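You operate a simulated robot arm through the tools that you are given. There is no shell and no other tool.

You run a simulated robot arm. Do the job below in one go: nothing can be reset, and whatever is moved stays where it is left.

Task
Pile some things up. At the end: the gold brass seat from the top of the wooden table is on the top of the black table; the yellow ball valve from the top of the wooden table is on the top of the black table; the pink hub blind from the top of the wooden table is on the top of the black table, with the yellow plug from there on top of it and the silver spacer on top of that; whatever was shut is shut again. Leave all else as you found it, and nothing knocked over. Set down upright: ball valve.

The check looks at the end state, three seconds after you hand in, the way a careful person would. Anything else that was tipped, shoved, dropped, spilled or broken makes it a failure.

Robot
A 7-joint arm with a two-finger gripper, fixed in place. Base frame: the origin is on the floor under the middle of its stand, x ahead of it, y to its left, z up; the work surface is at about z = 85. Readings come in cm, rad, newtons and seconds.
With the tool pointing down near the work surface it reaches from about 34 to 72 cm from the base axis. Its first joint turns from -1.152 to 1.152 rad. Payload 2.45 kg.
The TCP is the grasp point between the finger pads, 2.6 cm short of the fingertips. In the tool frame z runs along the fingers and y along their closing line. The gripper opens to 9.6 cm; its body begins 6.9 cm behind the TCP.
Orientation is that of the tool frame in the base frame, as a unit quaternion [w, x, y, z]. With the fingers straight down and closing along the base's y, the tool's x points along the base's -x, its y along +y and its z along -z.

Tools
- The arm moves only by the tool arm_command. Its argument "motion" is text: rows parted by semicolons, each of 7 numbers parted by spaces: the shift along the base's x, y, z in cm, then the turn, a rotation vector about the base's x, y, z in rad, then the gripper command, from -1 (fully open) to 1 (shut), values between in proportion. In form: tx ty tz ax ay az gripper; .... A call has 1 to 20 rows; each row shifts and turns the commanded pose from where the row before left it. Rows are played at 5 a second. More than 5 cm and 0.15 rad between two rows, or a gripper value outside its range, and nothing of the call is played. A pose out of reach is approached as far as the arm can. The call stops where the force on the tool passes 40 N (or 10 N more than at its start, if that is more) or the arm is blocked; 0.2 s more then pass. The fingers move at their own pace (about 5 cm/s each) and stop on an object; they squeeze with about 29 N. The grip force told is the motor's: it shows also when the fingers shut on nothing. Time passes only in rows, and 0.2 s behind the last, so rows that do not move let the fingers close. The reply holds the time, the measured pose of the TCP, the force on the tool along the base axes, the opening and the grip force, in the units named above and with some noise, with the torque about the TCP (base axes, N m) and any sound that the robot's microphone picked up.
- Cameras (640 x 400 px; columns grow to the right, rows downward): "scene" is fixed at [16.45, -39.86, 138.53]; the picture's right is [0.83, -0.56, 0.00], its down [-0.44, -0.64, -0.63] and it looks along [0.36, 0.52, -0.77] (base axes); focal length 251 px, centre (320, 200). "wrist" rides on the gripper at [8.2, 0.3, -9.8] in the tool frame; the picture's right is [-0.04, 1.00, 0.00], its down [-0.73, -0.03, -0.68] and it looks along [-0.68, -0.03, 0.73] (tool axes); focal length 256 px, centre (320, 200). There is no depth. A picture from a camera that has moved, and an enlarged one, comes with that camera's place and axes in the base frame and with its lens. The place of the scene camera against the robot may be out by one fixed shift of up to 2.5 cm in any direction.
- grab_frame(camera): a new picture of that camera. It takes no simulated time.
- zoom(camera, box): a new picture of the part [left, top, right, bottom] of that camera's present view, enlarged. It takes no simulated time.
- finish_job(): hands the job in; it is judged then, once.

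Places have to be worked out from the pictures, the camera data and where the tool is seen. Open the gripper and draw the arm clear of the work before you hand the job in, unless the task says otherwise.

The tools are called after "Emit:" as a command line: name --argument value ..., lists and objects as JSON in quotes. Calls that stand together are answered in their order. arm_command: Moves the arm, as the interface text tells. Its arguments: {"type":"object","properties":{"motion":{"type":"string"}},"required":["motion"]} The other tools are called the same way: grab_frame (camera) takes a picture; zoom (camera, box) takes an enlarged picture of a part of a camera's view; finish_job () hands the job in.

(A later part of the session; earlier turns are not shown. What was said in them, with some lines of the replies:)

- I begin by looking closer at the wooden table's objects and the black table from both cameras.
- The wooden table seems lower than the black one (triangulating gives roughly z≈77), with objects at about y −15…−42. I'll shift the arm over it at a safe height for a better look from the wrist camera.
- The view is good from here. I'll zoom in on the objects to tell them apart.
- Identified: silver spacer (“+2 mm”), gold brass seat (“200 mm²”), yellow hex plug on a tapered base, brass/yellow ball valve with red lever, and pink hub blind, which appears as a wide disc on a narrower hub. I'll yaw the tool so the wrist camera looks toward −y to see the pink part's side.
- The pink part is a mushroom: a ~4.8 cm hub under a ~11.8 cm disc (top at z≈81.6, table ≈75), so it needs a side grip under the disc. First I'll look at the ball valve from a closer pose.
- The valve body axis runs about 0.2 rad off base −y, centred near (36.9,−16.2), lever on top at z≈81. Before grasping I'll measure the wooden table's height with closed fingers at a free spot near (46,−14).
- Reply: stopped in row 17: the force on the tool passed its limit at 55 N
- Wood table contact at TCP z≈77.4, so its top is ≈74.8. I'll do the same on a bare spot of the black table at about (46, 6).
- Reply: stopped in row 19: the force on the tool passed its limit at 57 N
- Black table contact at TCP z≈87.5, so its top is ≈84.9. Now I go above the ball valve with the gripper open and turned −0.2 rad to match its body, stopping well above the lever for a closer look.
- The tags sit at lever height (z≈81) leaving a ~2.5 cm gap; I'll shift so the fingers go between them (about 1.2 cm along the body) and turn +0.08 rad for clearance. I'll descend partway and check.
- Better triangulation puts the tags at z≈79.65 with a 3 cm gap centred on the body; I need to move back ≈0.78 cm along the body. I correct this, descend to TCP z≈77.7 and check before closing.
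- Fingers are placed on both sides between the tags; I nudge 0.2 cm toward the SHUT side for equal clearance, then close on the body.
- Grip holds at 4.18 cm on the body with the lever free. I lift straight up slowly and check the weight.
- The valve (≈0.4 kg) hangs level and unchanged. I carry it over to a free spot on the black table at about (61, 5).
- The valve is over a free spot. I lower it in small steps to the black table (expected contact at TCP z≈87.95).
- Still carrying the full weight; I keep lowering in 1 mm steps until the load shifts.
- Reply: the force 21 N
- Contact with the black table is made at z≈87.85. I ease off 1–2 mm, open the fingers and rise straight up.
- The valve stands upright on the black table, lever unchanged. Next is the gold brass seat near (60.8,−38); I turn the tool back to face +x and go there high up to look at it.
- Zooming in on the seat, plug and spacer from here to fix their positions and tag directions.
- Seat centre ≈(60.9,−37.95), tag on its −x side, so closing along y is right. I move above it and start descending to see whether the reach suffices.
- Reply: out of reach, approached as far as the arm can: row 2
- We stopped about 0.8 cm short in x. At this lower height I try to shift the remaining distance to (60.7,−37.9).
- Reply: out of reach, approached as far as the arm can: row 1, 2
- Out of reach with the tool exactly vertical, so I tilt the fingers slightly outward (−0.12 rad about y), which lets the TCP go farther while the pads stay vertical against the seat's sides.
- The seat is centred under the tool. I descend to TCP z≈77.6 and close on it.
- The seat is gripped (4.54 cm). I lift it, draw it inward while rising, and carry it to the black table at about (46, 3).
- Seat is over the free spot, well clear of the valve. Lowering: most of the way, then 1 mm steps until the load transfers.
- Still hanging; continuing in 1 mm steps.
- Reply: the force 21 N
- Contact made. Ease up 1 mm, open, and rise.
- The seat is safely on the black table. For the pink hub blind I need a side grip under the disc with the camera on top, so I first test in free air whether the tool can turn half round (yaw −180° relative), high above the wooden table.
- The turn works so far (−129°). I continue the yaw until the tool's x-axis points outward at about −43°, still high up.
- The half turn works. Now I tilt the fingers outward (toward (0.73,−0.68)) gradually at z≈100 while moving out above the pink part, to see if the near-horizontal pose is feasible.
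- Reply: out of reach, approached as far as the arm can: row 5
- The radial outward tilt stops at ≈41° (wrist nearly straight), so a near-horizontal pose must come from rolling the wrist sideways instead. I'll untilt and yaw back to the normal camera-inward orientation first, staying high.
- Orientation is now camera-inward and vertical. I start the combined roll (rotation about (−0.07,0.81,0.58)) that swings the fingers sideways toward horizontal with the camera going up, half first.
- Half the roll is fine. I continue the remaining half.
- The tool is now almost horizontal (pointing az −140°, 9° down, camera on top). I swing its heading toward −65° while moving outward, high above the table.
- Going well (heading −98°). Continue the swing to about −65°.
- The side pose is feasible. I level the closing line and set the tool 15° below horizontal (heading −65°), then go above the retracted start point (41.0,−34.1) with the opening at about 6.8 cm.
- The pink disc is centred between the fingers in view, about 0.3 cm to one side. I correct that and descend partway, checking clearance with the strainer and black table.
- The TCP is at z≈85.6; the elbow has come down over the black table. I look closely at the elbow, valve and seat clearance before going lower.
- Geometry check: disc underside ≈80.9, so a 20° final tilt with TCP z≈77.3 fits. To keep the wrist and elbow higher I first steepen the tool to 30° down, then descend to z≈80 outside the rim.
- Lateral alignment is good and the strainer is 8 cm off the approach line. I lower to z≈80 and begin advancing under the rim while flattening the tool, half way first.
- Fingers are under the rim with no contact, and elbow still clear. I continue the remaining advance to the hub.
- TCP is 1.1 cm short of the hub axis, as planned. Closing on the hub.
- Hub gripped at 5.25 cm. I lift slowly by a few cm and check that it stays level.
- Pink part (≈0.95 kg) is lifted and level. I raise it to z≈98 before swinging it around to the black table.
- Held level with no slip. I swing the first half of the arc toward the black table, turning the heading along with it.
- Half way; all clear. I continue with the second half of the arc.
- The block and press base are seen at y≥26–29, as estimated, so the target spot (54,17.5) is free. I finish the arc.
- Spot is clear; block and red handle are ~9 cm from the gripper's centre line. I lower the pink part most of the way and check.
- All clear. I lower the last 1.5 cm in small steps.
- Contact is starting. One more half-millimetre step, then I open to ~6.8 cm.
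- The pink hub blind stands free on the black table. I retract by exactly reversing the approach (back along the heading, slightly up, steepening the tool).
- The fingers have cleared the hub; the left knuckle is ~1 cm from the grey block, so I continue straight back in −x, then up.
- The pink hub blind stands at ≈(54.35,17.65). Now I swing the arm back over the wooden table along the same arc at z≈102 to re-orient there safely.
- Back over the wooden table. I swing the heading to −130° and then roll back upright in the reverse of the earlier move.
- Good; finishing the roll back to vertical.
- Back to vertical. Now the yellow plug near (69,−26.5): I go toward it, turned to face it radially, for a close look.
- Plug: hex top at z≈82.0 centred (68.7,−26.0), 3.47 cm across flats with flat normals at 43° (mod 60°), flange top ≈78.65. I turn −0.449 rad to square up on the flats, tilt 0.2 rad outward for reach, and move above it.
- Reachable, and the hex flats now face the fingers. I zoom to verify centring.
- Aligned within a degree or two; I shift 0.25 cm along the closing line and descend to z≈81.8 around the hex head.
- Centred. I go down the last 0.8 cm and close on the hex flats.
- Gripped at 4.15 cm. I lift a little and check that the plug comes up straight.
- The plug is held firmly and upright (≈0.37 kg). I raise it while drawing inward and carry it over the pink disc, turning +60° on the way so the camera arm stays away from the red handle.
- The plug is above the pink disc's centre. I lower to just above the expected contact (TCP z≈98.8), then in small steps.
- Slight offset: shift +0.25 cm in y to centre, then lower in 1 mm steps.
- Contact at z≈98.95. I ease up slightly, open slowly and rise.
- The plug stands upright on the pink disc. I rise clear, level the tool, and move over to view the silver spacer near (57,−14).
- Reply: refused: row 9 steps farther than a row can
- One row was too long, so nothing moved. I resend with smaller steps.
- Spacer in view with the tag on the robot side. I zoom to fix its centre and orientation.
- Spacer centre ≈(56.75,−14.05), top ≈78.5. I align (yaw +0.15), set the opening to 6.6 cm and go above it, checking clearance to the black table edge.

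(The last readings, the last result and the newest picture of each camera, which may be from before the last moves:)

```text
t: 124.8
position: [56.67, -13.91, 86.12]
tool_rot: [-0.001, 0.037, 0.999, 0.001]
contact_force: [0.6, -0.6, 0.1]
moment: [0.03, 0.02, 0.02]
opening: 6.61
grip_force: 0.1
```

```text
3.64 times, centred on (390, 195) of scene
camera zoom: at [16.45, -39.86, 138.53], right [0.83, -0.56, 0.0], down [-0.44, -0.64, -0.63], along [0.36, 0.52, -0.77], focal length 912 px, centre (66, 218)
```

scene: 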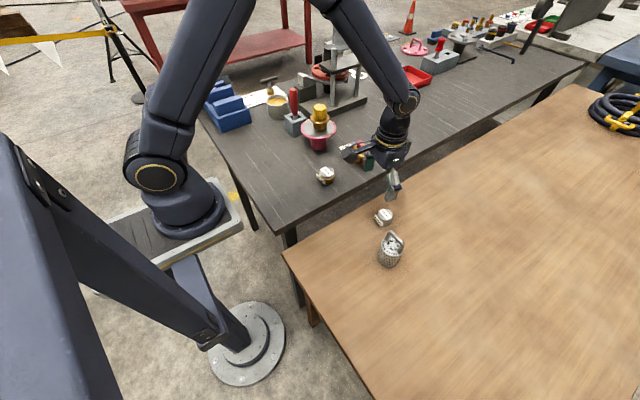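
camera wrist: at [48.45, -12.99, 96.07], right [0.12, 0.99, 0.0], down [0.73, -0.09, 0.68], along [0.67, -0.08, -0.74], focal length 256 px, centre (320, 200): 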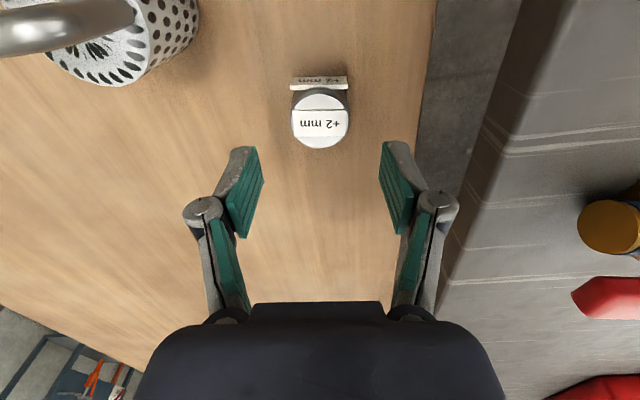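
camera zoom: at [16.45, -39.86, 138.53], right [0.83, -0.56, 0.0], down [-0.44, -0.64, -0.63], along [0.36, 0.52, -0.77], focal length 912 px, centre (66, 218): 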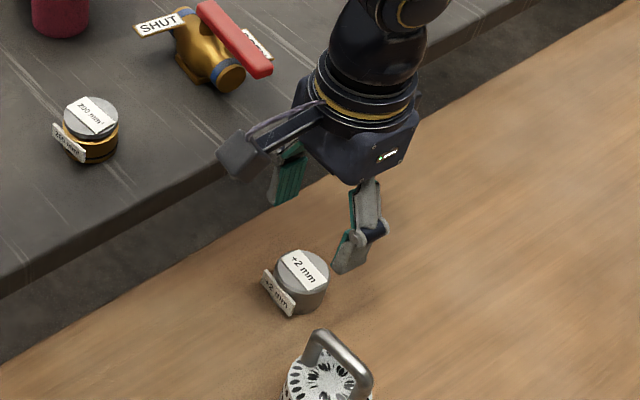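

Centred with 3 cm clearance to the black table edge. I descend to z≈77.6 and close on the spacer.

Emit:
arm_command --motion "0 0 -2.5 0 0 0 -0.375; 0 0 -2.5 0 0 0 -0.375; 0 0 -2 0 0 0 -0.375; 0 0 -1 0 0 0 -0.375; 0 0 -0.4 0 0 0 -0.375; 0 0 0 0 0 0 -0.375; 0 0 0 0 0 0 0.2; 0 0 0 0 0 0 1; 0 0 0 0 0 0 1; 0 0 0 0 0 0 1"

Emit:
grab_frame --camera "wrist"

Emit:
zoom --camera "scene" --box '[330, 140, 450, 250]'

```text
t: 127.0
position: [56.79, -13.95, 77.76]
tool_rot: [-0.001, 0.038, 0.999, 0.001]
contact_force: [-0.1, -2.1, 2.6]
moment: [-0.15, -0.01, 0.0]
opening: 4.52
grip_force: 29.0
```

```text
taken
camera wrist: at [48.64, -12.96, 87.61], right [0.12, 0.99, 0.0], down [0.73, -0.09, 0.68], along [0.67, -0.08, -0.73], focal length 256 px, centre (320, 200)
```

wrist: 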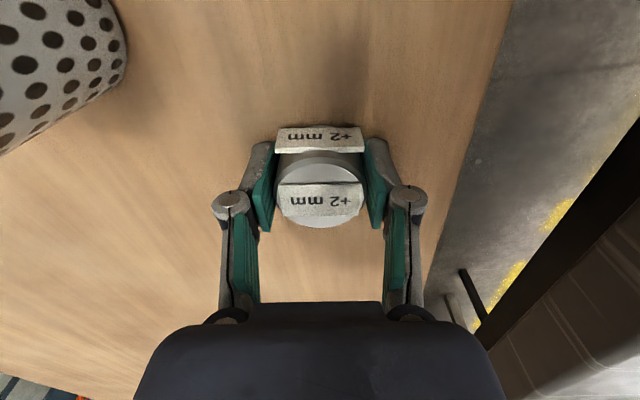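

```text
3.64 times, centred on (390, 195) of scene
camera zoom: at [16.44, -39.86, 138.53], right [0.83, -0.56, 0.0], down [-0.44, -0.64, -0.63], along [0.36, 0.52, -0.77], focal length 912 px, centre (66, 218)
```

zoom: 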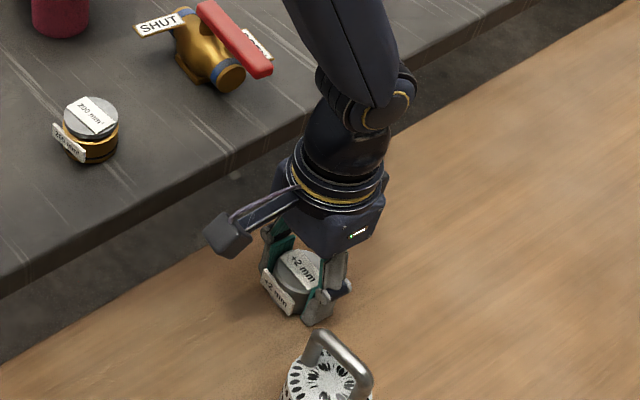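

Spacer gripped (4.52 cm). I lift it straight up, then stop beside the pile to measure the hex position before stacking.

Emit:
arm_command --motion "0 0 0.4 0 0 0 1; 0 0 1 0 0 0 1; 0 0 3 0 0 0 1; 0 0 4.5 0 0 0 1; 0 0 4.5 0 0 0 1; 0 0 4.5 0 0 0 1; 0 0 4.5 0 0 0 1; 0 0 4.5 0 0 0 1; 0 0 4 0 0 0 1; -0.4 4.4 0 0 0 0 1; -0.4 4.4 0 0 0 0 1; -0.4 4.4 0 0 0 0 1; -0.4 4.4 0 0 0 0 1; 0 2.5 0 0 0 0 1; 0 0 0 0 0 0 1"

Emit:
grab_frame --camera "wrist"

Emit:
grab_frame --camera "scene"

```text
t: 130.2
position: [55.25, 6.31, 108.41]
tool_rot: [-0.001, 0.039, 0.999, 0.001]
contact_force: [-0.1, 0.0, -4.4]
moment: [0.03, -0.02, 0.02]
opening: 4.55
grip_force: 28.8
```

```text
taken
camera wrist: at [47.16, 7.21, 118.43], right [0.12, 0.99, 0.0], down [0.73, -0.09, 0.68], along [0.67, -0.08, -0.74], focal length 256 px, centre (320, 200)
```

wrist: 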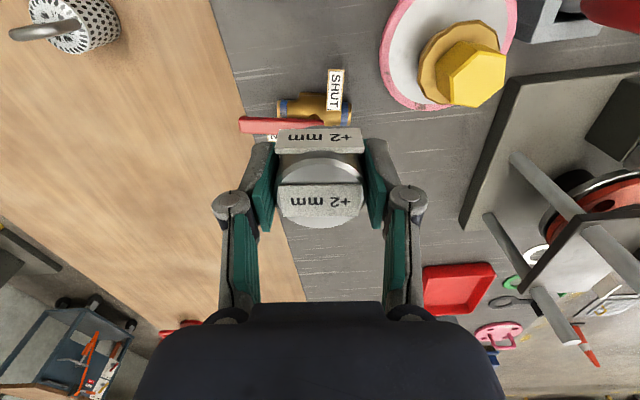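

```text
taken
```

scene: 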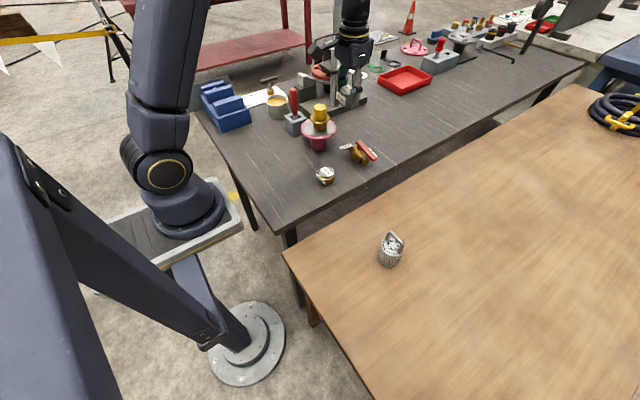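

Emit:
zoom --camera "wrist" --box '[370, 0, 530, 120]'

Emit:
zoom --camera "wrist" --box '[250, 110, 390, 240]'

```text
3.33 times, centred on (450, 60) of wrist
camera zoom: at [47.16, 7.21, 118.43], right [0.12, 0.99, 0.0], down [0.73, -0.09, 0.68], along [0.67, -0.08, -0.74], focal length 853 px, centre (-113, 667)
```

zoom: 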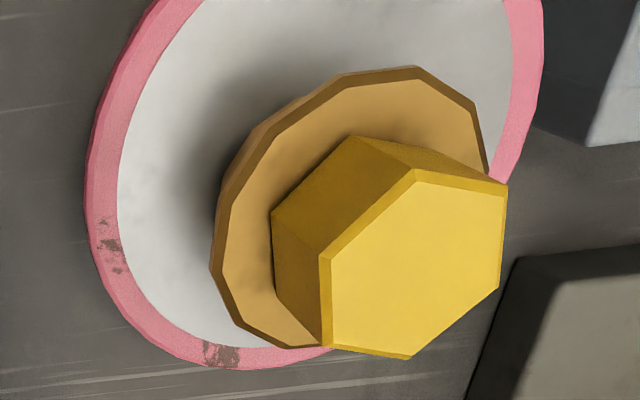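

```text
3.08 times, centred on (320, 175) of wrist
camera zoom: at [47.16, 7.21, 118.43], right [0.12, 0.99, 0.0], down [0.73, -0.09, 0.68], along [0.67, -0.08, -0.74], focal length 788 px, centre (320, 277)
```

zoom: 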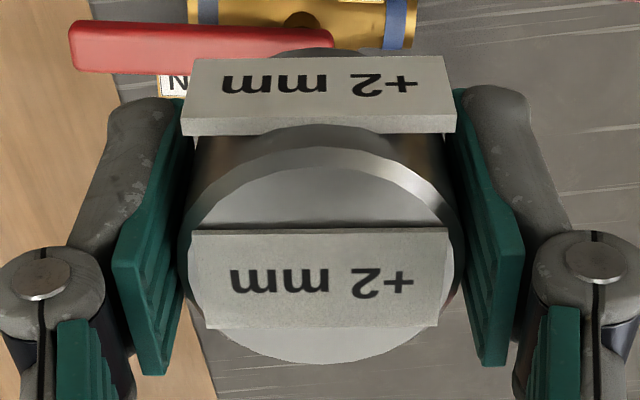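

Hex top centre is at ≈(54.46,17.63), z≈99.1. I move the spacer above it (expected contact TCP z≈102.1) and look before lowering.

Emit:
arm_command --motion "-0.2 3.8 0 0 0 0 1; -0.2 3.8 0 0 0 0 1; -0.25 3.72 0 0 0 0 1; 0 0 -1.5 0 0 0 1; 0 0 -1.5 0 0 0 1; 0 0 0 0 0 0 1; 0 0 0 0 0 0 1"

Emit:
grab_frame --camera "wrist"

Emit:
zoom --camera "scene" --box '[270, 40, 370, 160]'

```text
t: 131.8
position: [54.38, 17.54, 105.54]
tool_rot: [-0.001, 0.039, 0.999, 0.001]
contact_force: [0.4, 0.6, -3.6]
moment: [-0.01, 0.02, -0.01]
opening: 4.56
grip_force: 28.7
```

```text
taken
camera wrist: at [46.28, 18.42, 115.49], right [0.12, 0.99, 0.0], down [0.73, -0.09, 0.68], along [0.67, -0.08, -0.74], focal length 256 px, centre (320, 200)
```

wrist: 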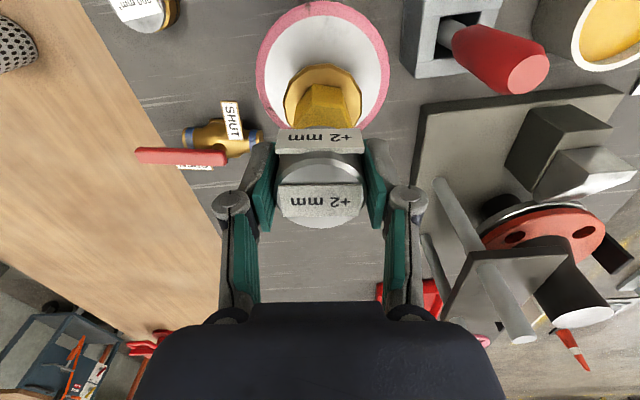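

```text
3.33 times, centred on (320, 100) of scene
camera zoom: at [16.45, -39.86, 138.53], right [0.83, -0.56, 0.0], down [-0.44, -0.64, -0.63], along [0.36, 0.52, -0.77], focal length 836 px, centre (320, 533)
```

zoom: 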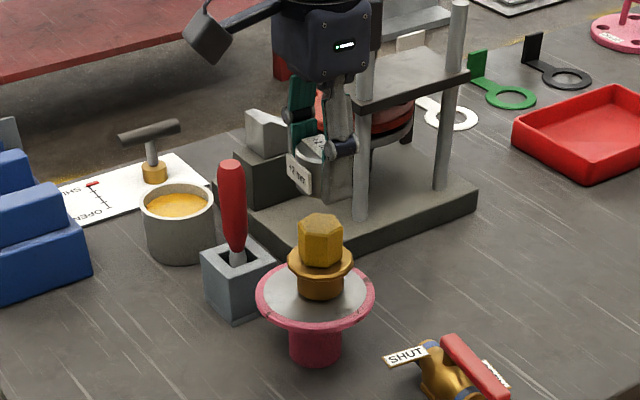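

Aligned within ~2 mm; I correct by (+0.2,+0.1) and lower toward the hex top.

Emit:
arm_command --motion "0.2 0.1 -1 0 0 0 1; 0 0 -1 0 0 0 1; 0 0 -0.6 0 0 0 1; 0 0 0 0 0 0 1"

Emit:
zoom --camera "scene" --box '[280, 70, 360, 150]'

Emit:
zoom --camera "wrist" --box '[250, 20, 400, 240]'

```text
t: 132.8
position: [54.85, 17.54, 102.86]
tool_rot: [-0.001, 0.037, 0.999, 0.0]
contact_force: [0.6, 0.0, -4.3]
moment: [-0.01, 0.02, 0.01]
opening: 4.53
grip_force: 28.9
```

```text
5.00 times, centred on (320, 110) of scene
camera zoom: at [16.45, -39.86, 138.53], right [0.83, -0.56, 0.0], down [-0.44, -0.64, -0.63], along [0.36, 0.52, -0.77], focal length 1253 px, centre (320, 650)
```

zoom: 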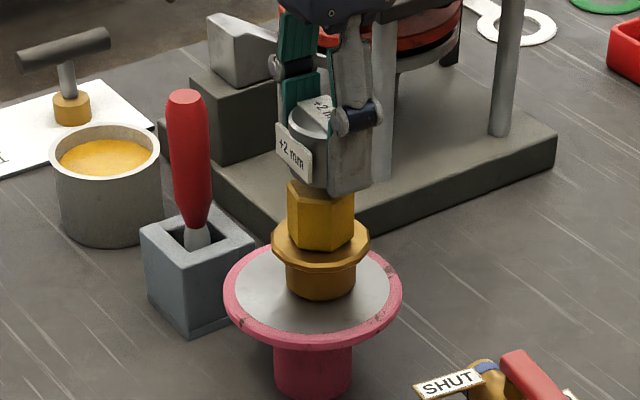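

```text
1.82 times, centred on (325, 130) of wrist
camera zoom: at [46.59, 18.4, 112.88], right [0.12, 0.99, 0.0], down [0.73, -0.09, 0.68], along [0.67, -0.08, -0.74], focal length 465 px, centre (311, 327)
```

zoom: 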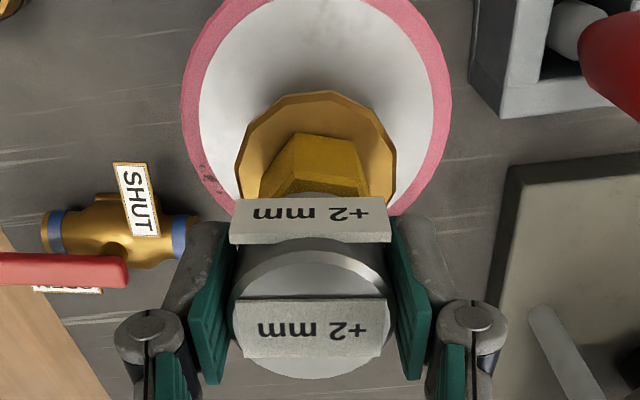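

Looks aligned over the hex. Lowering in 1 mm steps until contact.

Emit:
arm_command --motion "0 0 -0.2 0 0 0 1; 0 0 -0.2 0 0 0 1; 0 0 0 0 0 0 1"

Emit:
arm_command --motion "0 0 -0.1 0 0 0 1; 0 0 0 0 0 0 1"

Emit:
arm_command --motion "0 0 -0.1 0 0 0 1; 0 0 0 0 0 0 1"

Emit:
arm_command --motion "0 0 -0.1 0 0 0 1; 0 0 0 0 0 0 1"

```text
t: 133.6
position: [54.72, 17.56, 102.48]
tool_rot: [-0.001, 0.038, 0.999, 0.001]
contact_force: [-0.7, -0.1, -3.9]
moment: [0.0, 0.02, -0.01]
opening: 4.54
grip_force: 29.2
```

```text
t: 134.2
position: [54.93, 17.48, 102.38]
tool_rot: [-0.001, 0.037, 0.999, 0.001]
contact_force: [0.0, -0.1, -3.9]
moment: [0.0, -0.01, -0.01]
opening: 4.54
grip_force: 29.1
```

```text
t: 134.8
position: [54.85, 17.38, 102.19]
tool_rot: [-0.001, 0.037, 0.999, 0.001]
contact_force: [0.0, -0.1, -3.5]
moment: [-0.01, -0.01, 0.0]
opening: 4.55
grip_force: 28.6
```

```text
t: 135.4
position: [54.94, 17.46, 102.23]
tool_rot: [0.0, 0.037, 0.999, 0.002]
contact_force: [-0.4, -0.8, -3.3]
moment: [0.0, -0.01, 0.01]
opening: 4.57
grip_force: 29.0
```

Averaged readings show TCP ≈(54.86,17.48); I trim by (−0.2,+0.15) and continue lowering.

Emit:
arm_command --motion "-0.2 0.15 0 0 0 0 1; 0 0 0 0 0 0 1"

Emit:
arm_command --motion "0 0 -0.1 0 0 0 1; 0 0 0 0 0 0 1"

Emit:
arm_command --motion "0 0 -0.1 0 0 0 1; 0 0 0 0 0 0 1"

```text
t: 136.0
position: [54.64, 17.49, 102.22]
tool_rot: [-0.001, 0.037, 0.999, 0.001]
contact_force: [-0.1, -0.3, -3.6]
moment: [-0.01, 0.03, -0.02]
opening: 4.57
grip_force: 28.6
```

```text
t: 136.6
position: [54.65, 17.49, 101.99]
tool_rot: [0.0, 0.038, 0.999, 0.001]
contact_force: [-0.2, 0.1, -3.4]
moment: [-0.01, 0.05, 0.0]
opening: 4.51
grip_force: 29.1
```

```text
t: 137.2
position: [54.6, 17.5, 101.97]
tool_rot: [-0.001, 0.039, 0.999, 0.001]
contact_force: [-0.3, -0.3, -3.9]
moment: [0.01, 0.0, 0.0]
opening: 4.56
grip_force: 29.4
```

Emit:
arm_command --motion "0 0 -0.1 0 0 0 1; 0 0 0 0 0 0 1"

Emit:
arm_command --motion "0 0 -0.08 0 0 0 1; 0 0 0 0 0 0 1"

```text
t: 137.8
position: [54.65, 17.54, 102.06]
tool_rot: [0.001, 0.038, 0.999, 0.001]
contact_force: [-0.2, -2.0, 2.2]
moment: [-0.04, 0.03, 0.0]
opening: 4.51
grip_force: 29.0
```

```text
t: 138.4
position: [54.58, 17.75, 102.0]
tool_rot: [0.001, 0.038, 0.999, 0.001]
contact_force: [-1.3, -3.6, 12.5]
moment: [-0.1, -0.03, -0.02]
opening: 4.55
grip_force: 29.1
```

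Contact confirmed. I ease off, open gently, and look before rising.

Emit:
arm_command --motion "0 0 0.06 0 0 0 1; 0 0 0 0 0 0 0.02; 0 0 0 0 0 0 -0.2; 0 0 0 0 0 0 -0.4; 0 0 0 0 0 0 -0.5; 0 0 0 0 0 0 -0.5"

Emit:
zoom --camera "scene" --box '[280, 70, 360, 150]'

Emit:
zoom --camera "wrist" --box '[250, 20, 400, 240]'

```text
t: 139.8
position: [54.59, 17.79, 101.94]
tool_rot: [0.0, 0.039, 0.999, 0.001]
contact_force: [0.2, -0.6, -0.9]
moment: [0.0, -0.02, 0.0]
opening: 7.2
grip_force: 0.2
```

```text
5.00 times, centred on (320, 110) of scene
camera zoom: at [16.45, -39.86, 138.53], right [0.83, -0.56, 0.0], down [-0.44, -0.64, -0.63], along [0.36, 0.52, -0.77], focal length 1253 px, centre (320, 650)
```

zoom: 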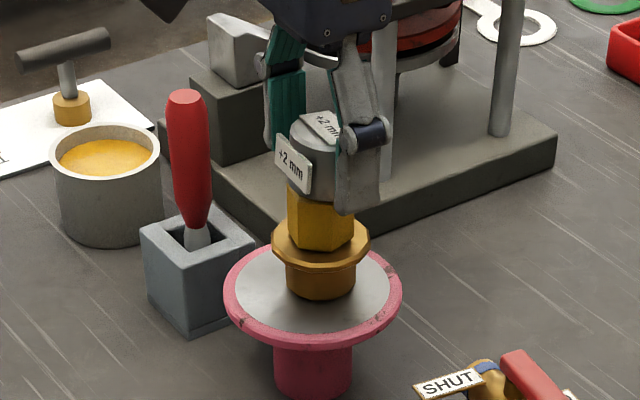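

```text
1.82 times, centred on (325, 130) of wrist
camera zoom: at [46.47, 18.61, 111.84], right [0.12, 0.99, 0.0], down [0.73, -0.09, 0.68], along [0.67, -0.08, -0.74], focal length 465 px, centre (311, 327)
```

zoom: 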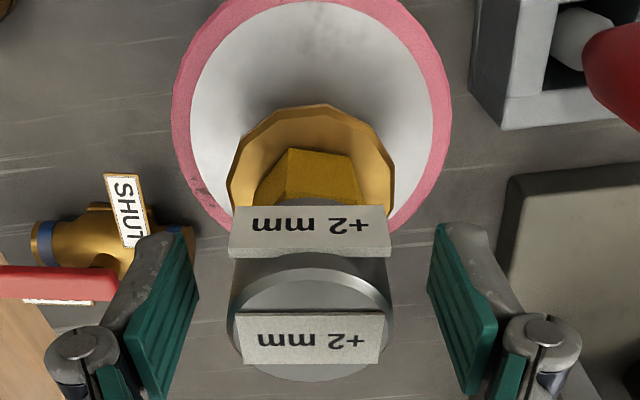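

The spacer sits upright and centred on the plug. I rise straight up, clear of the pile, then open fully and move off to the side.

Emit:
arm_command --motion "0 0 1 0 0 0 -0.5; 0 0 2 0 0 0 -0.5; 0 0 3 0 0 0 -0.5; 0 0 3 0 0 0 -0.5; 0 0 2 0 0 0 -1; -1 -4 0 0 0 0 -1; -1 -4 0 0 0 0 -1; -1 -4 0 0 0 0 -1; -1 -4 0 0 0 0 -1; 0 0 0 0 0 0 -1"

Emit:
grab_frame --camera "scene"

Emit:
grab_frame --camera "wrist"

Emit:
zoom --camera "scene" --box '[270, 80, 390, 200]'

```text
t: 142.0
position: [50.46, 1.21, 112.72]
tool_rot: [-0.001, 0.039, 0.999, 0.001]
contact_force: [0.6, -0.8, 0.3]
moment: [0.0, 0.01, 0.02]
opening: 9.58
grip_force: 0.1
```

```text
taken
```

scene: 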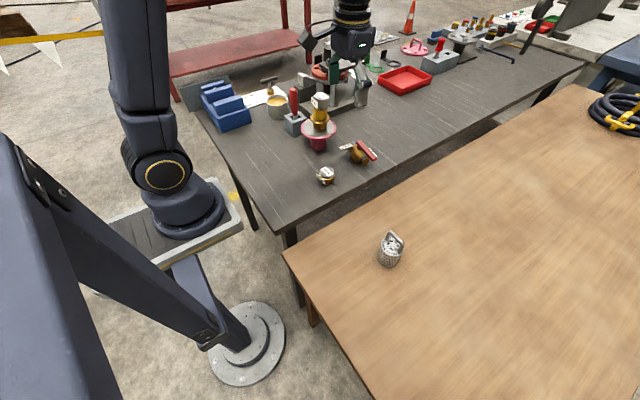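

```text
taken
camera wrist: at [42.27, 2.22, 122.74], right [0.12, 0.99, 0.0], down [0.73, -0.09, 0.68], along [0.67, -0.08, -0.74], focal length 256 px, centre (320, 200)
```

wrist: 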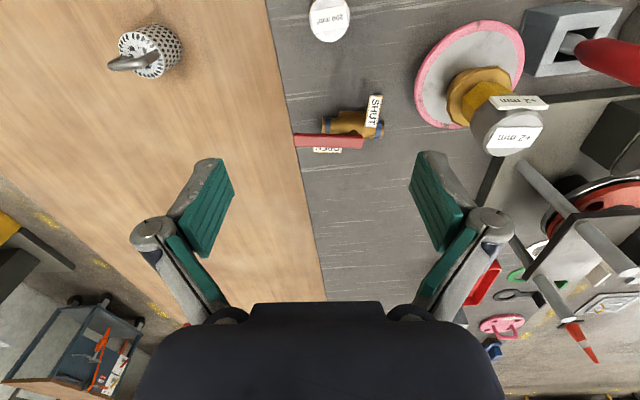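

```text
3.33 times, centred on (330, 140) of scene
camera zoom: at [16.44, -39.86, 138.53], right [0.83, -0.56, 0.0], down [-0.44, -0.64, -0.63], along [0.36, 0.52, -0.77], focal length 836 px, centre (287, 400)
```

zoom: 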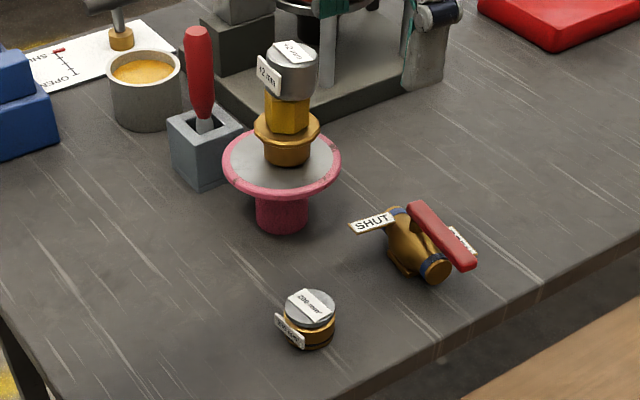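

The pile, seat and valve all stand as required, and the strainer and other items are untouched. I draw the open gripper farther away and up, then check once more.

Emit:
arm_command --motion "-1.5 -4 1 0 0 0 -1; -1.5 -4 1 0 0 0 -1; -1.5 -3 1 0 0 0 -1; 0 0 1 0 0 0 -1; 0 0 0 0 0 0 -1; 0 0 0 0 0 0 -1; 0 0 0 0 0 0 -1"

Emit:
grab_frame --camera "scene"

Emit:
zoom --camera "scene" --box '[270, 80, 390, 200]'

Emit:
zoom --camera "scene" --box '[350, 210, 430, 280]'

```text
t: 143.6
position: [46.05, -9.47, 117.06]
tool_rot: [-0.001, 0.038, 0.999, 0.001]
contact_force: [0.5, -0.2, -0.4]
moment: [0.0, 0.01, -0.01]
opening: 9.6
grip_force: 0.1
```

```text
taken
```

scene: 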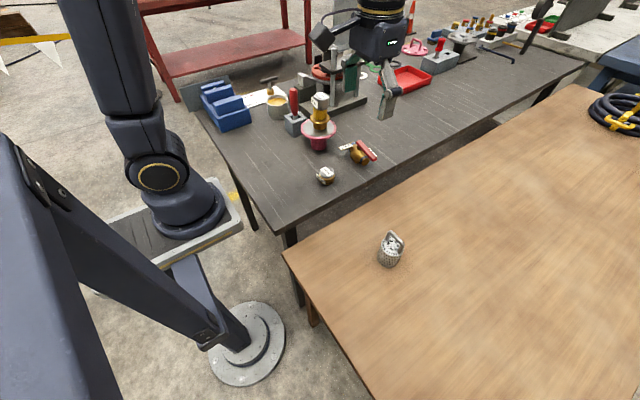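

```text
3.33 times, centred on (330, 140) of scene
camera zoom: at [16.45, -39.86, 138.53], right [0.83, -0.56, 0.0], down [-0.44, -0.64, -0.63], along [0.36, 0.52, -0.77], focal length 836 px, centre (287, 400)
```

zoom: 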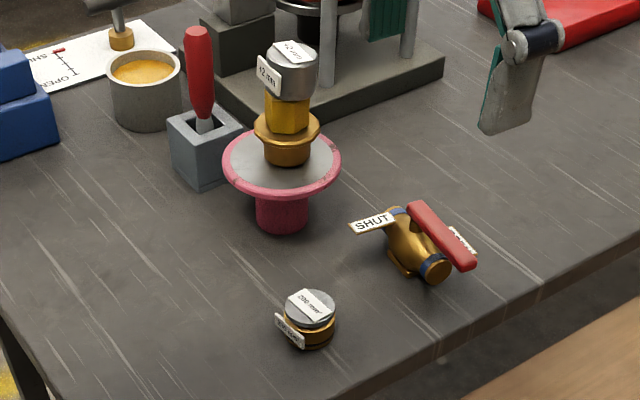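

```text
5.71 times, centred on (390, 245) of scene
camera zoom: at [16.45, -39.86, 138.53], right [0.83, -0.56, 0.0], down [-0.44, -0.64, -0.63], along [0.36, 0.52, -0.77], focal length 1432 px, centre (-80, -57)
```

zoom: 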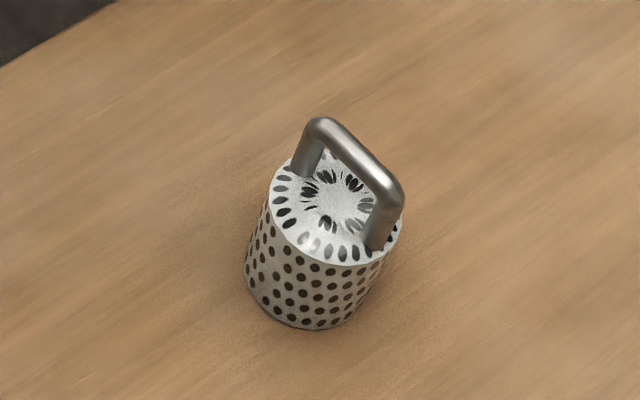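

The pictures show the pink hub blind, yellow plug and silver spacer stacked upright, with the brass seat and the ball valve (upright, lever where it was) on the black table. The strainer is where it was, the gripper is open and the arm is clear, so I hand the job in.

Emit:
finish_job

```text
The job is handed in.
```

The job is handed in, and the last camera views show everything where you asked for it. I don't have the check's result.

- **Pile:** the pink hub blind stands on the black table, with the yellow plug on it and the silver spacer on top of that. All three are upright and roughly centred.
- **Gold brass seat:** it stands on the black table, clear of the pile and the valve.
- **Ball valve:** it is set down upright on the black table. Its lever is still at OPEN, as I found it.
- **Shut items:** I saw nothing shut at the start, and I opened nothing, so there was nothing to close again.
- **Everything else:** the strainer still stands in its place on the wooden table. I saw nothing else moved or knocked over.

The gripper is open and the arm is drawn back above the work. To learn the table heights I touched each tabletop once with closed fingers on a bare spot.
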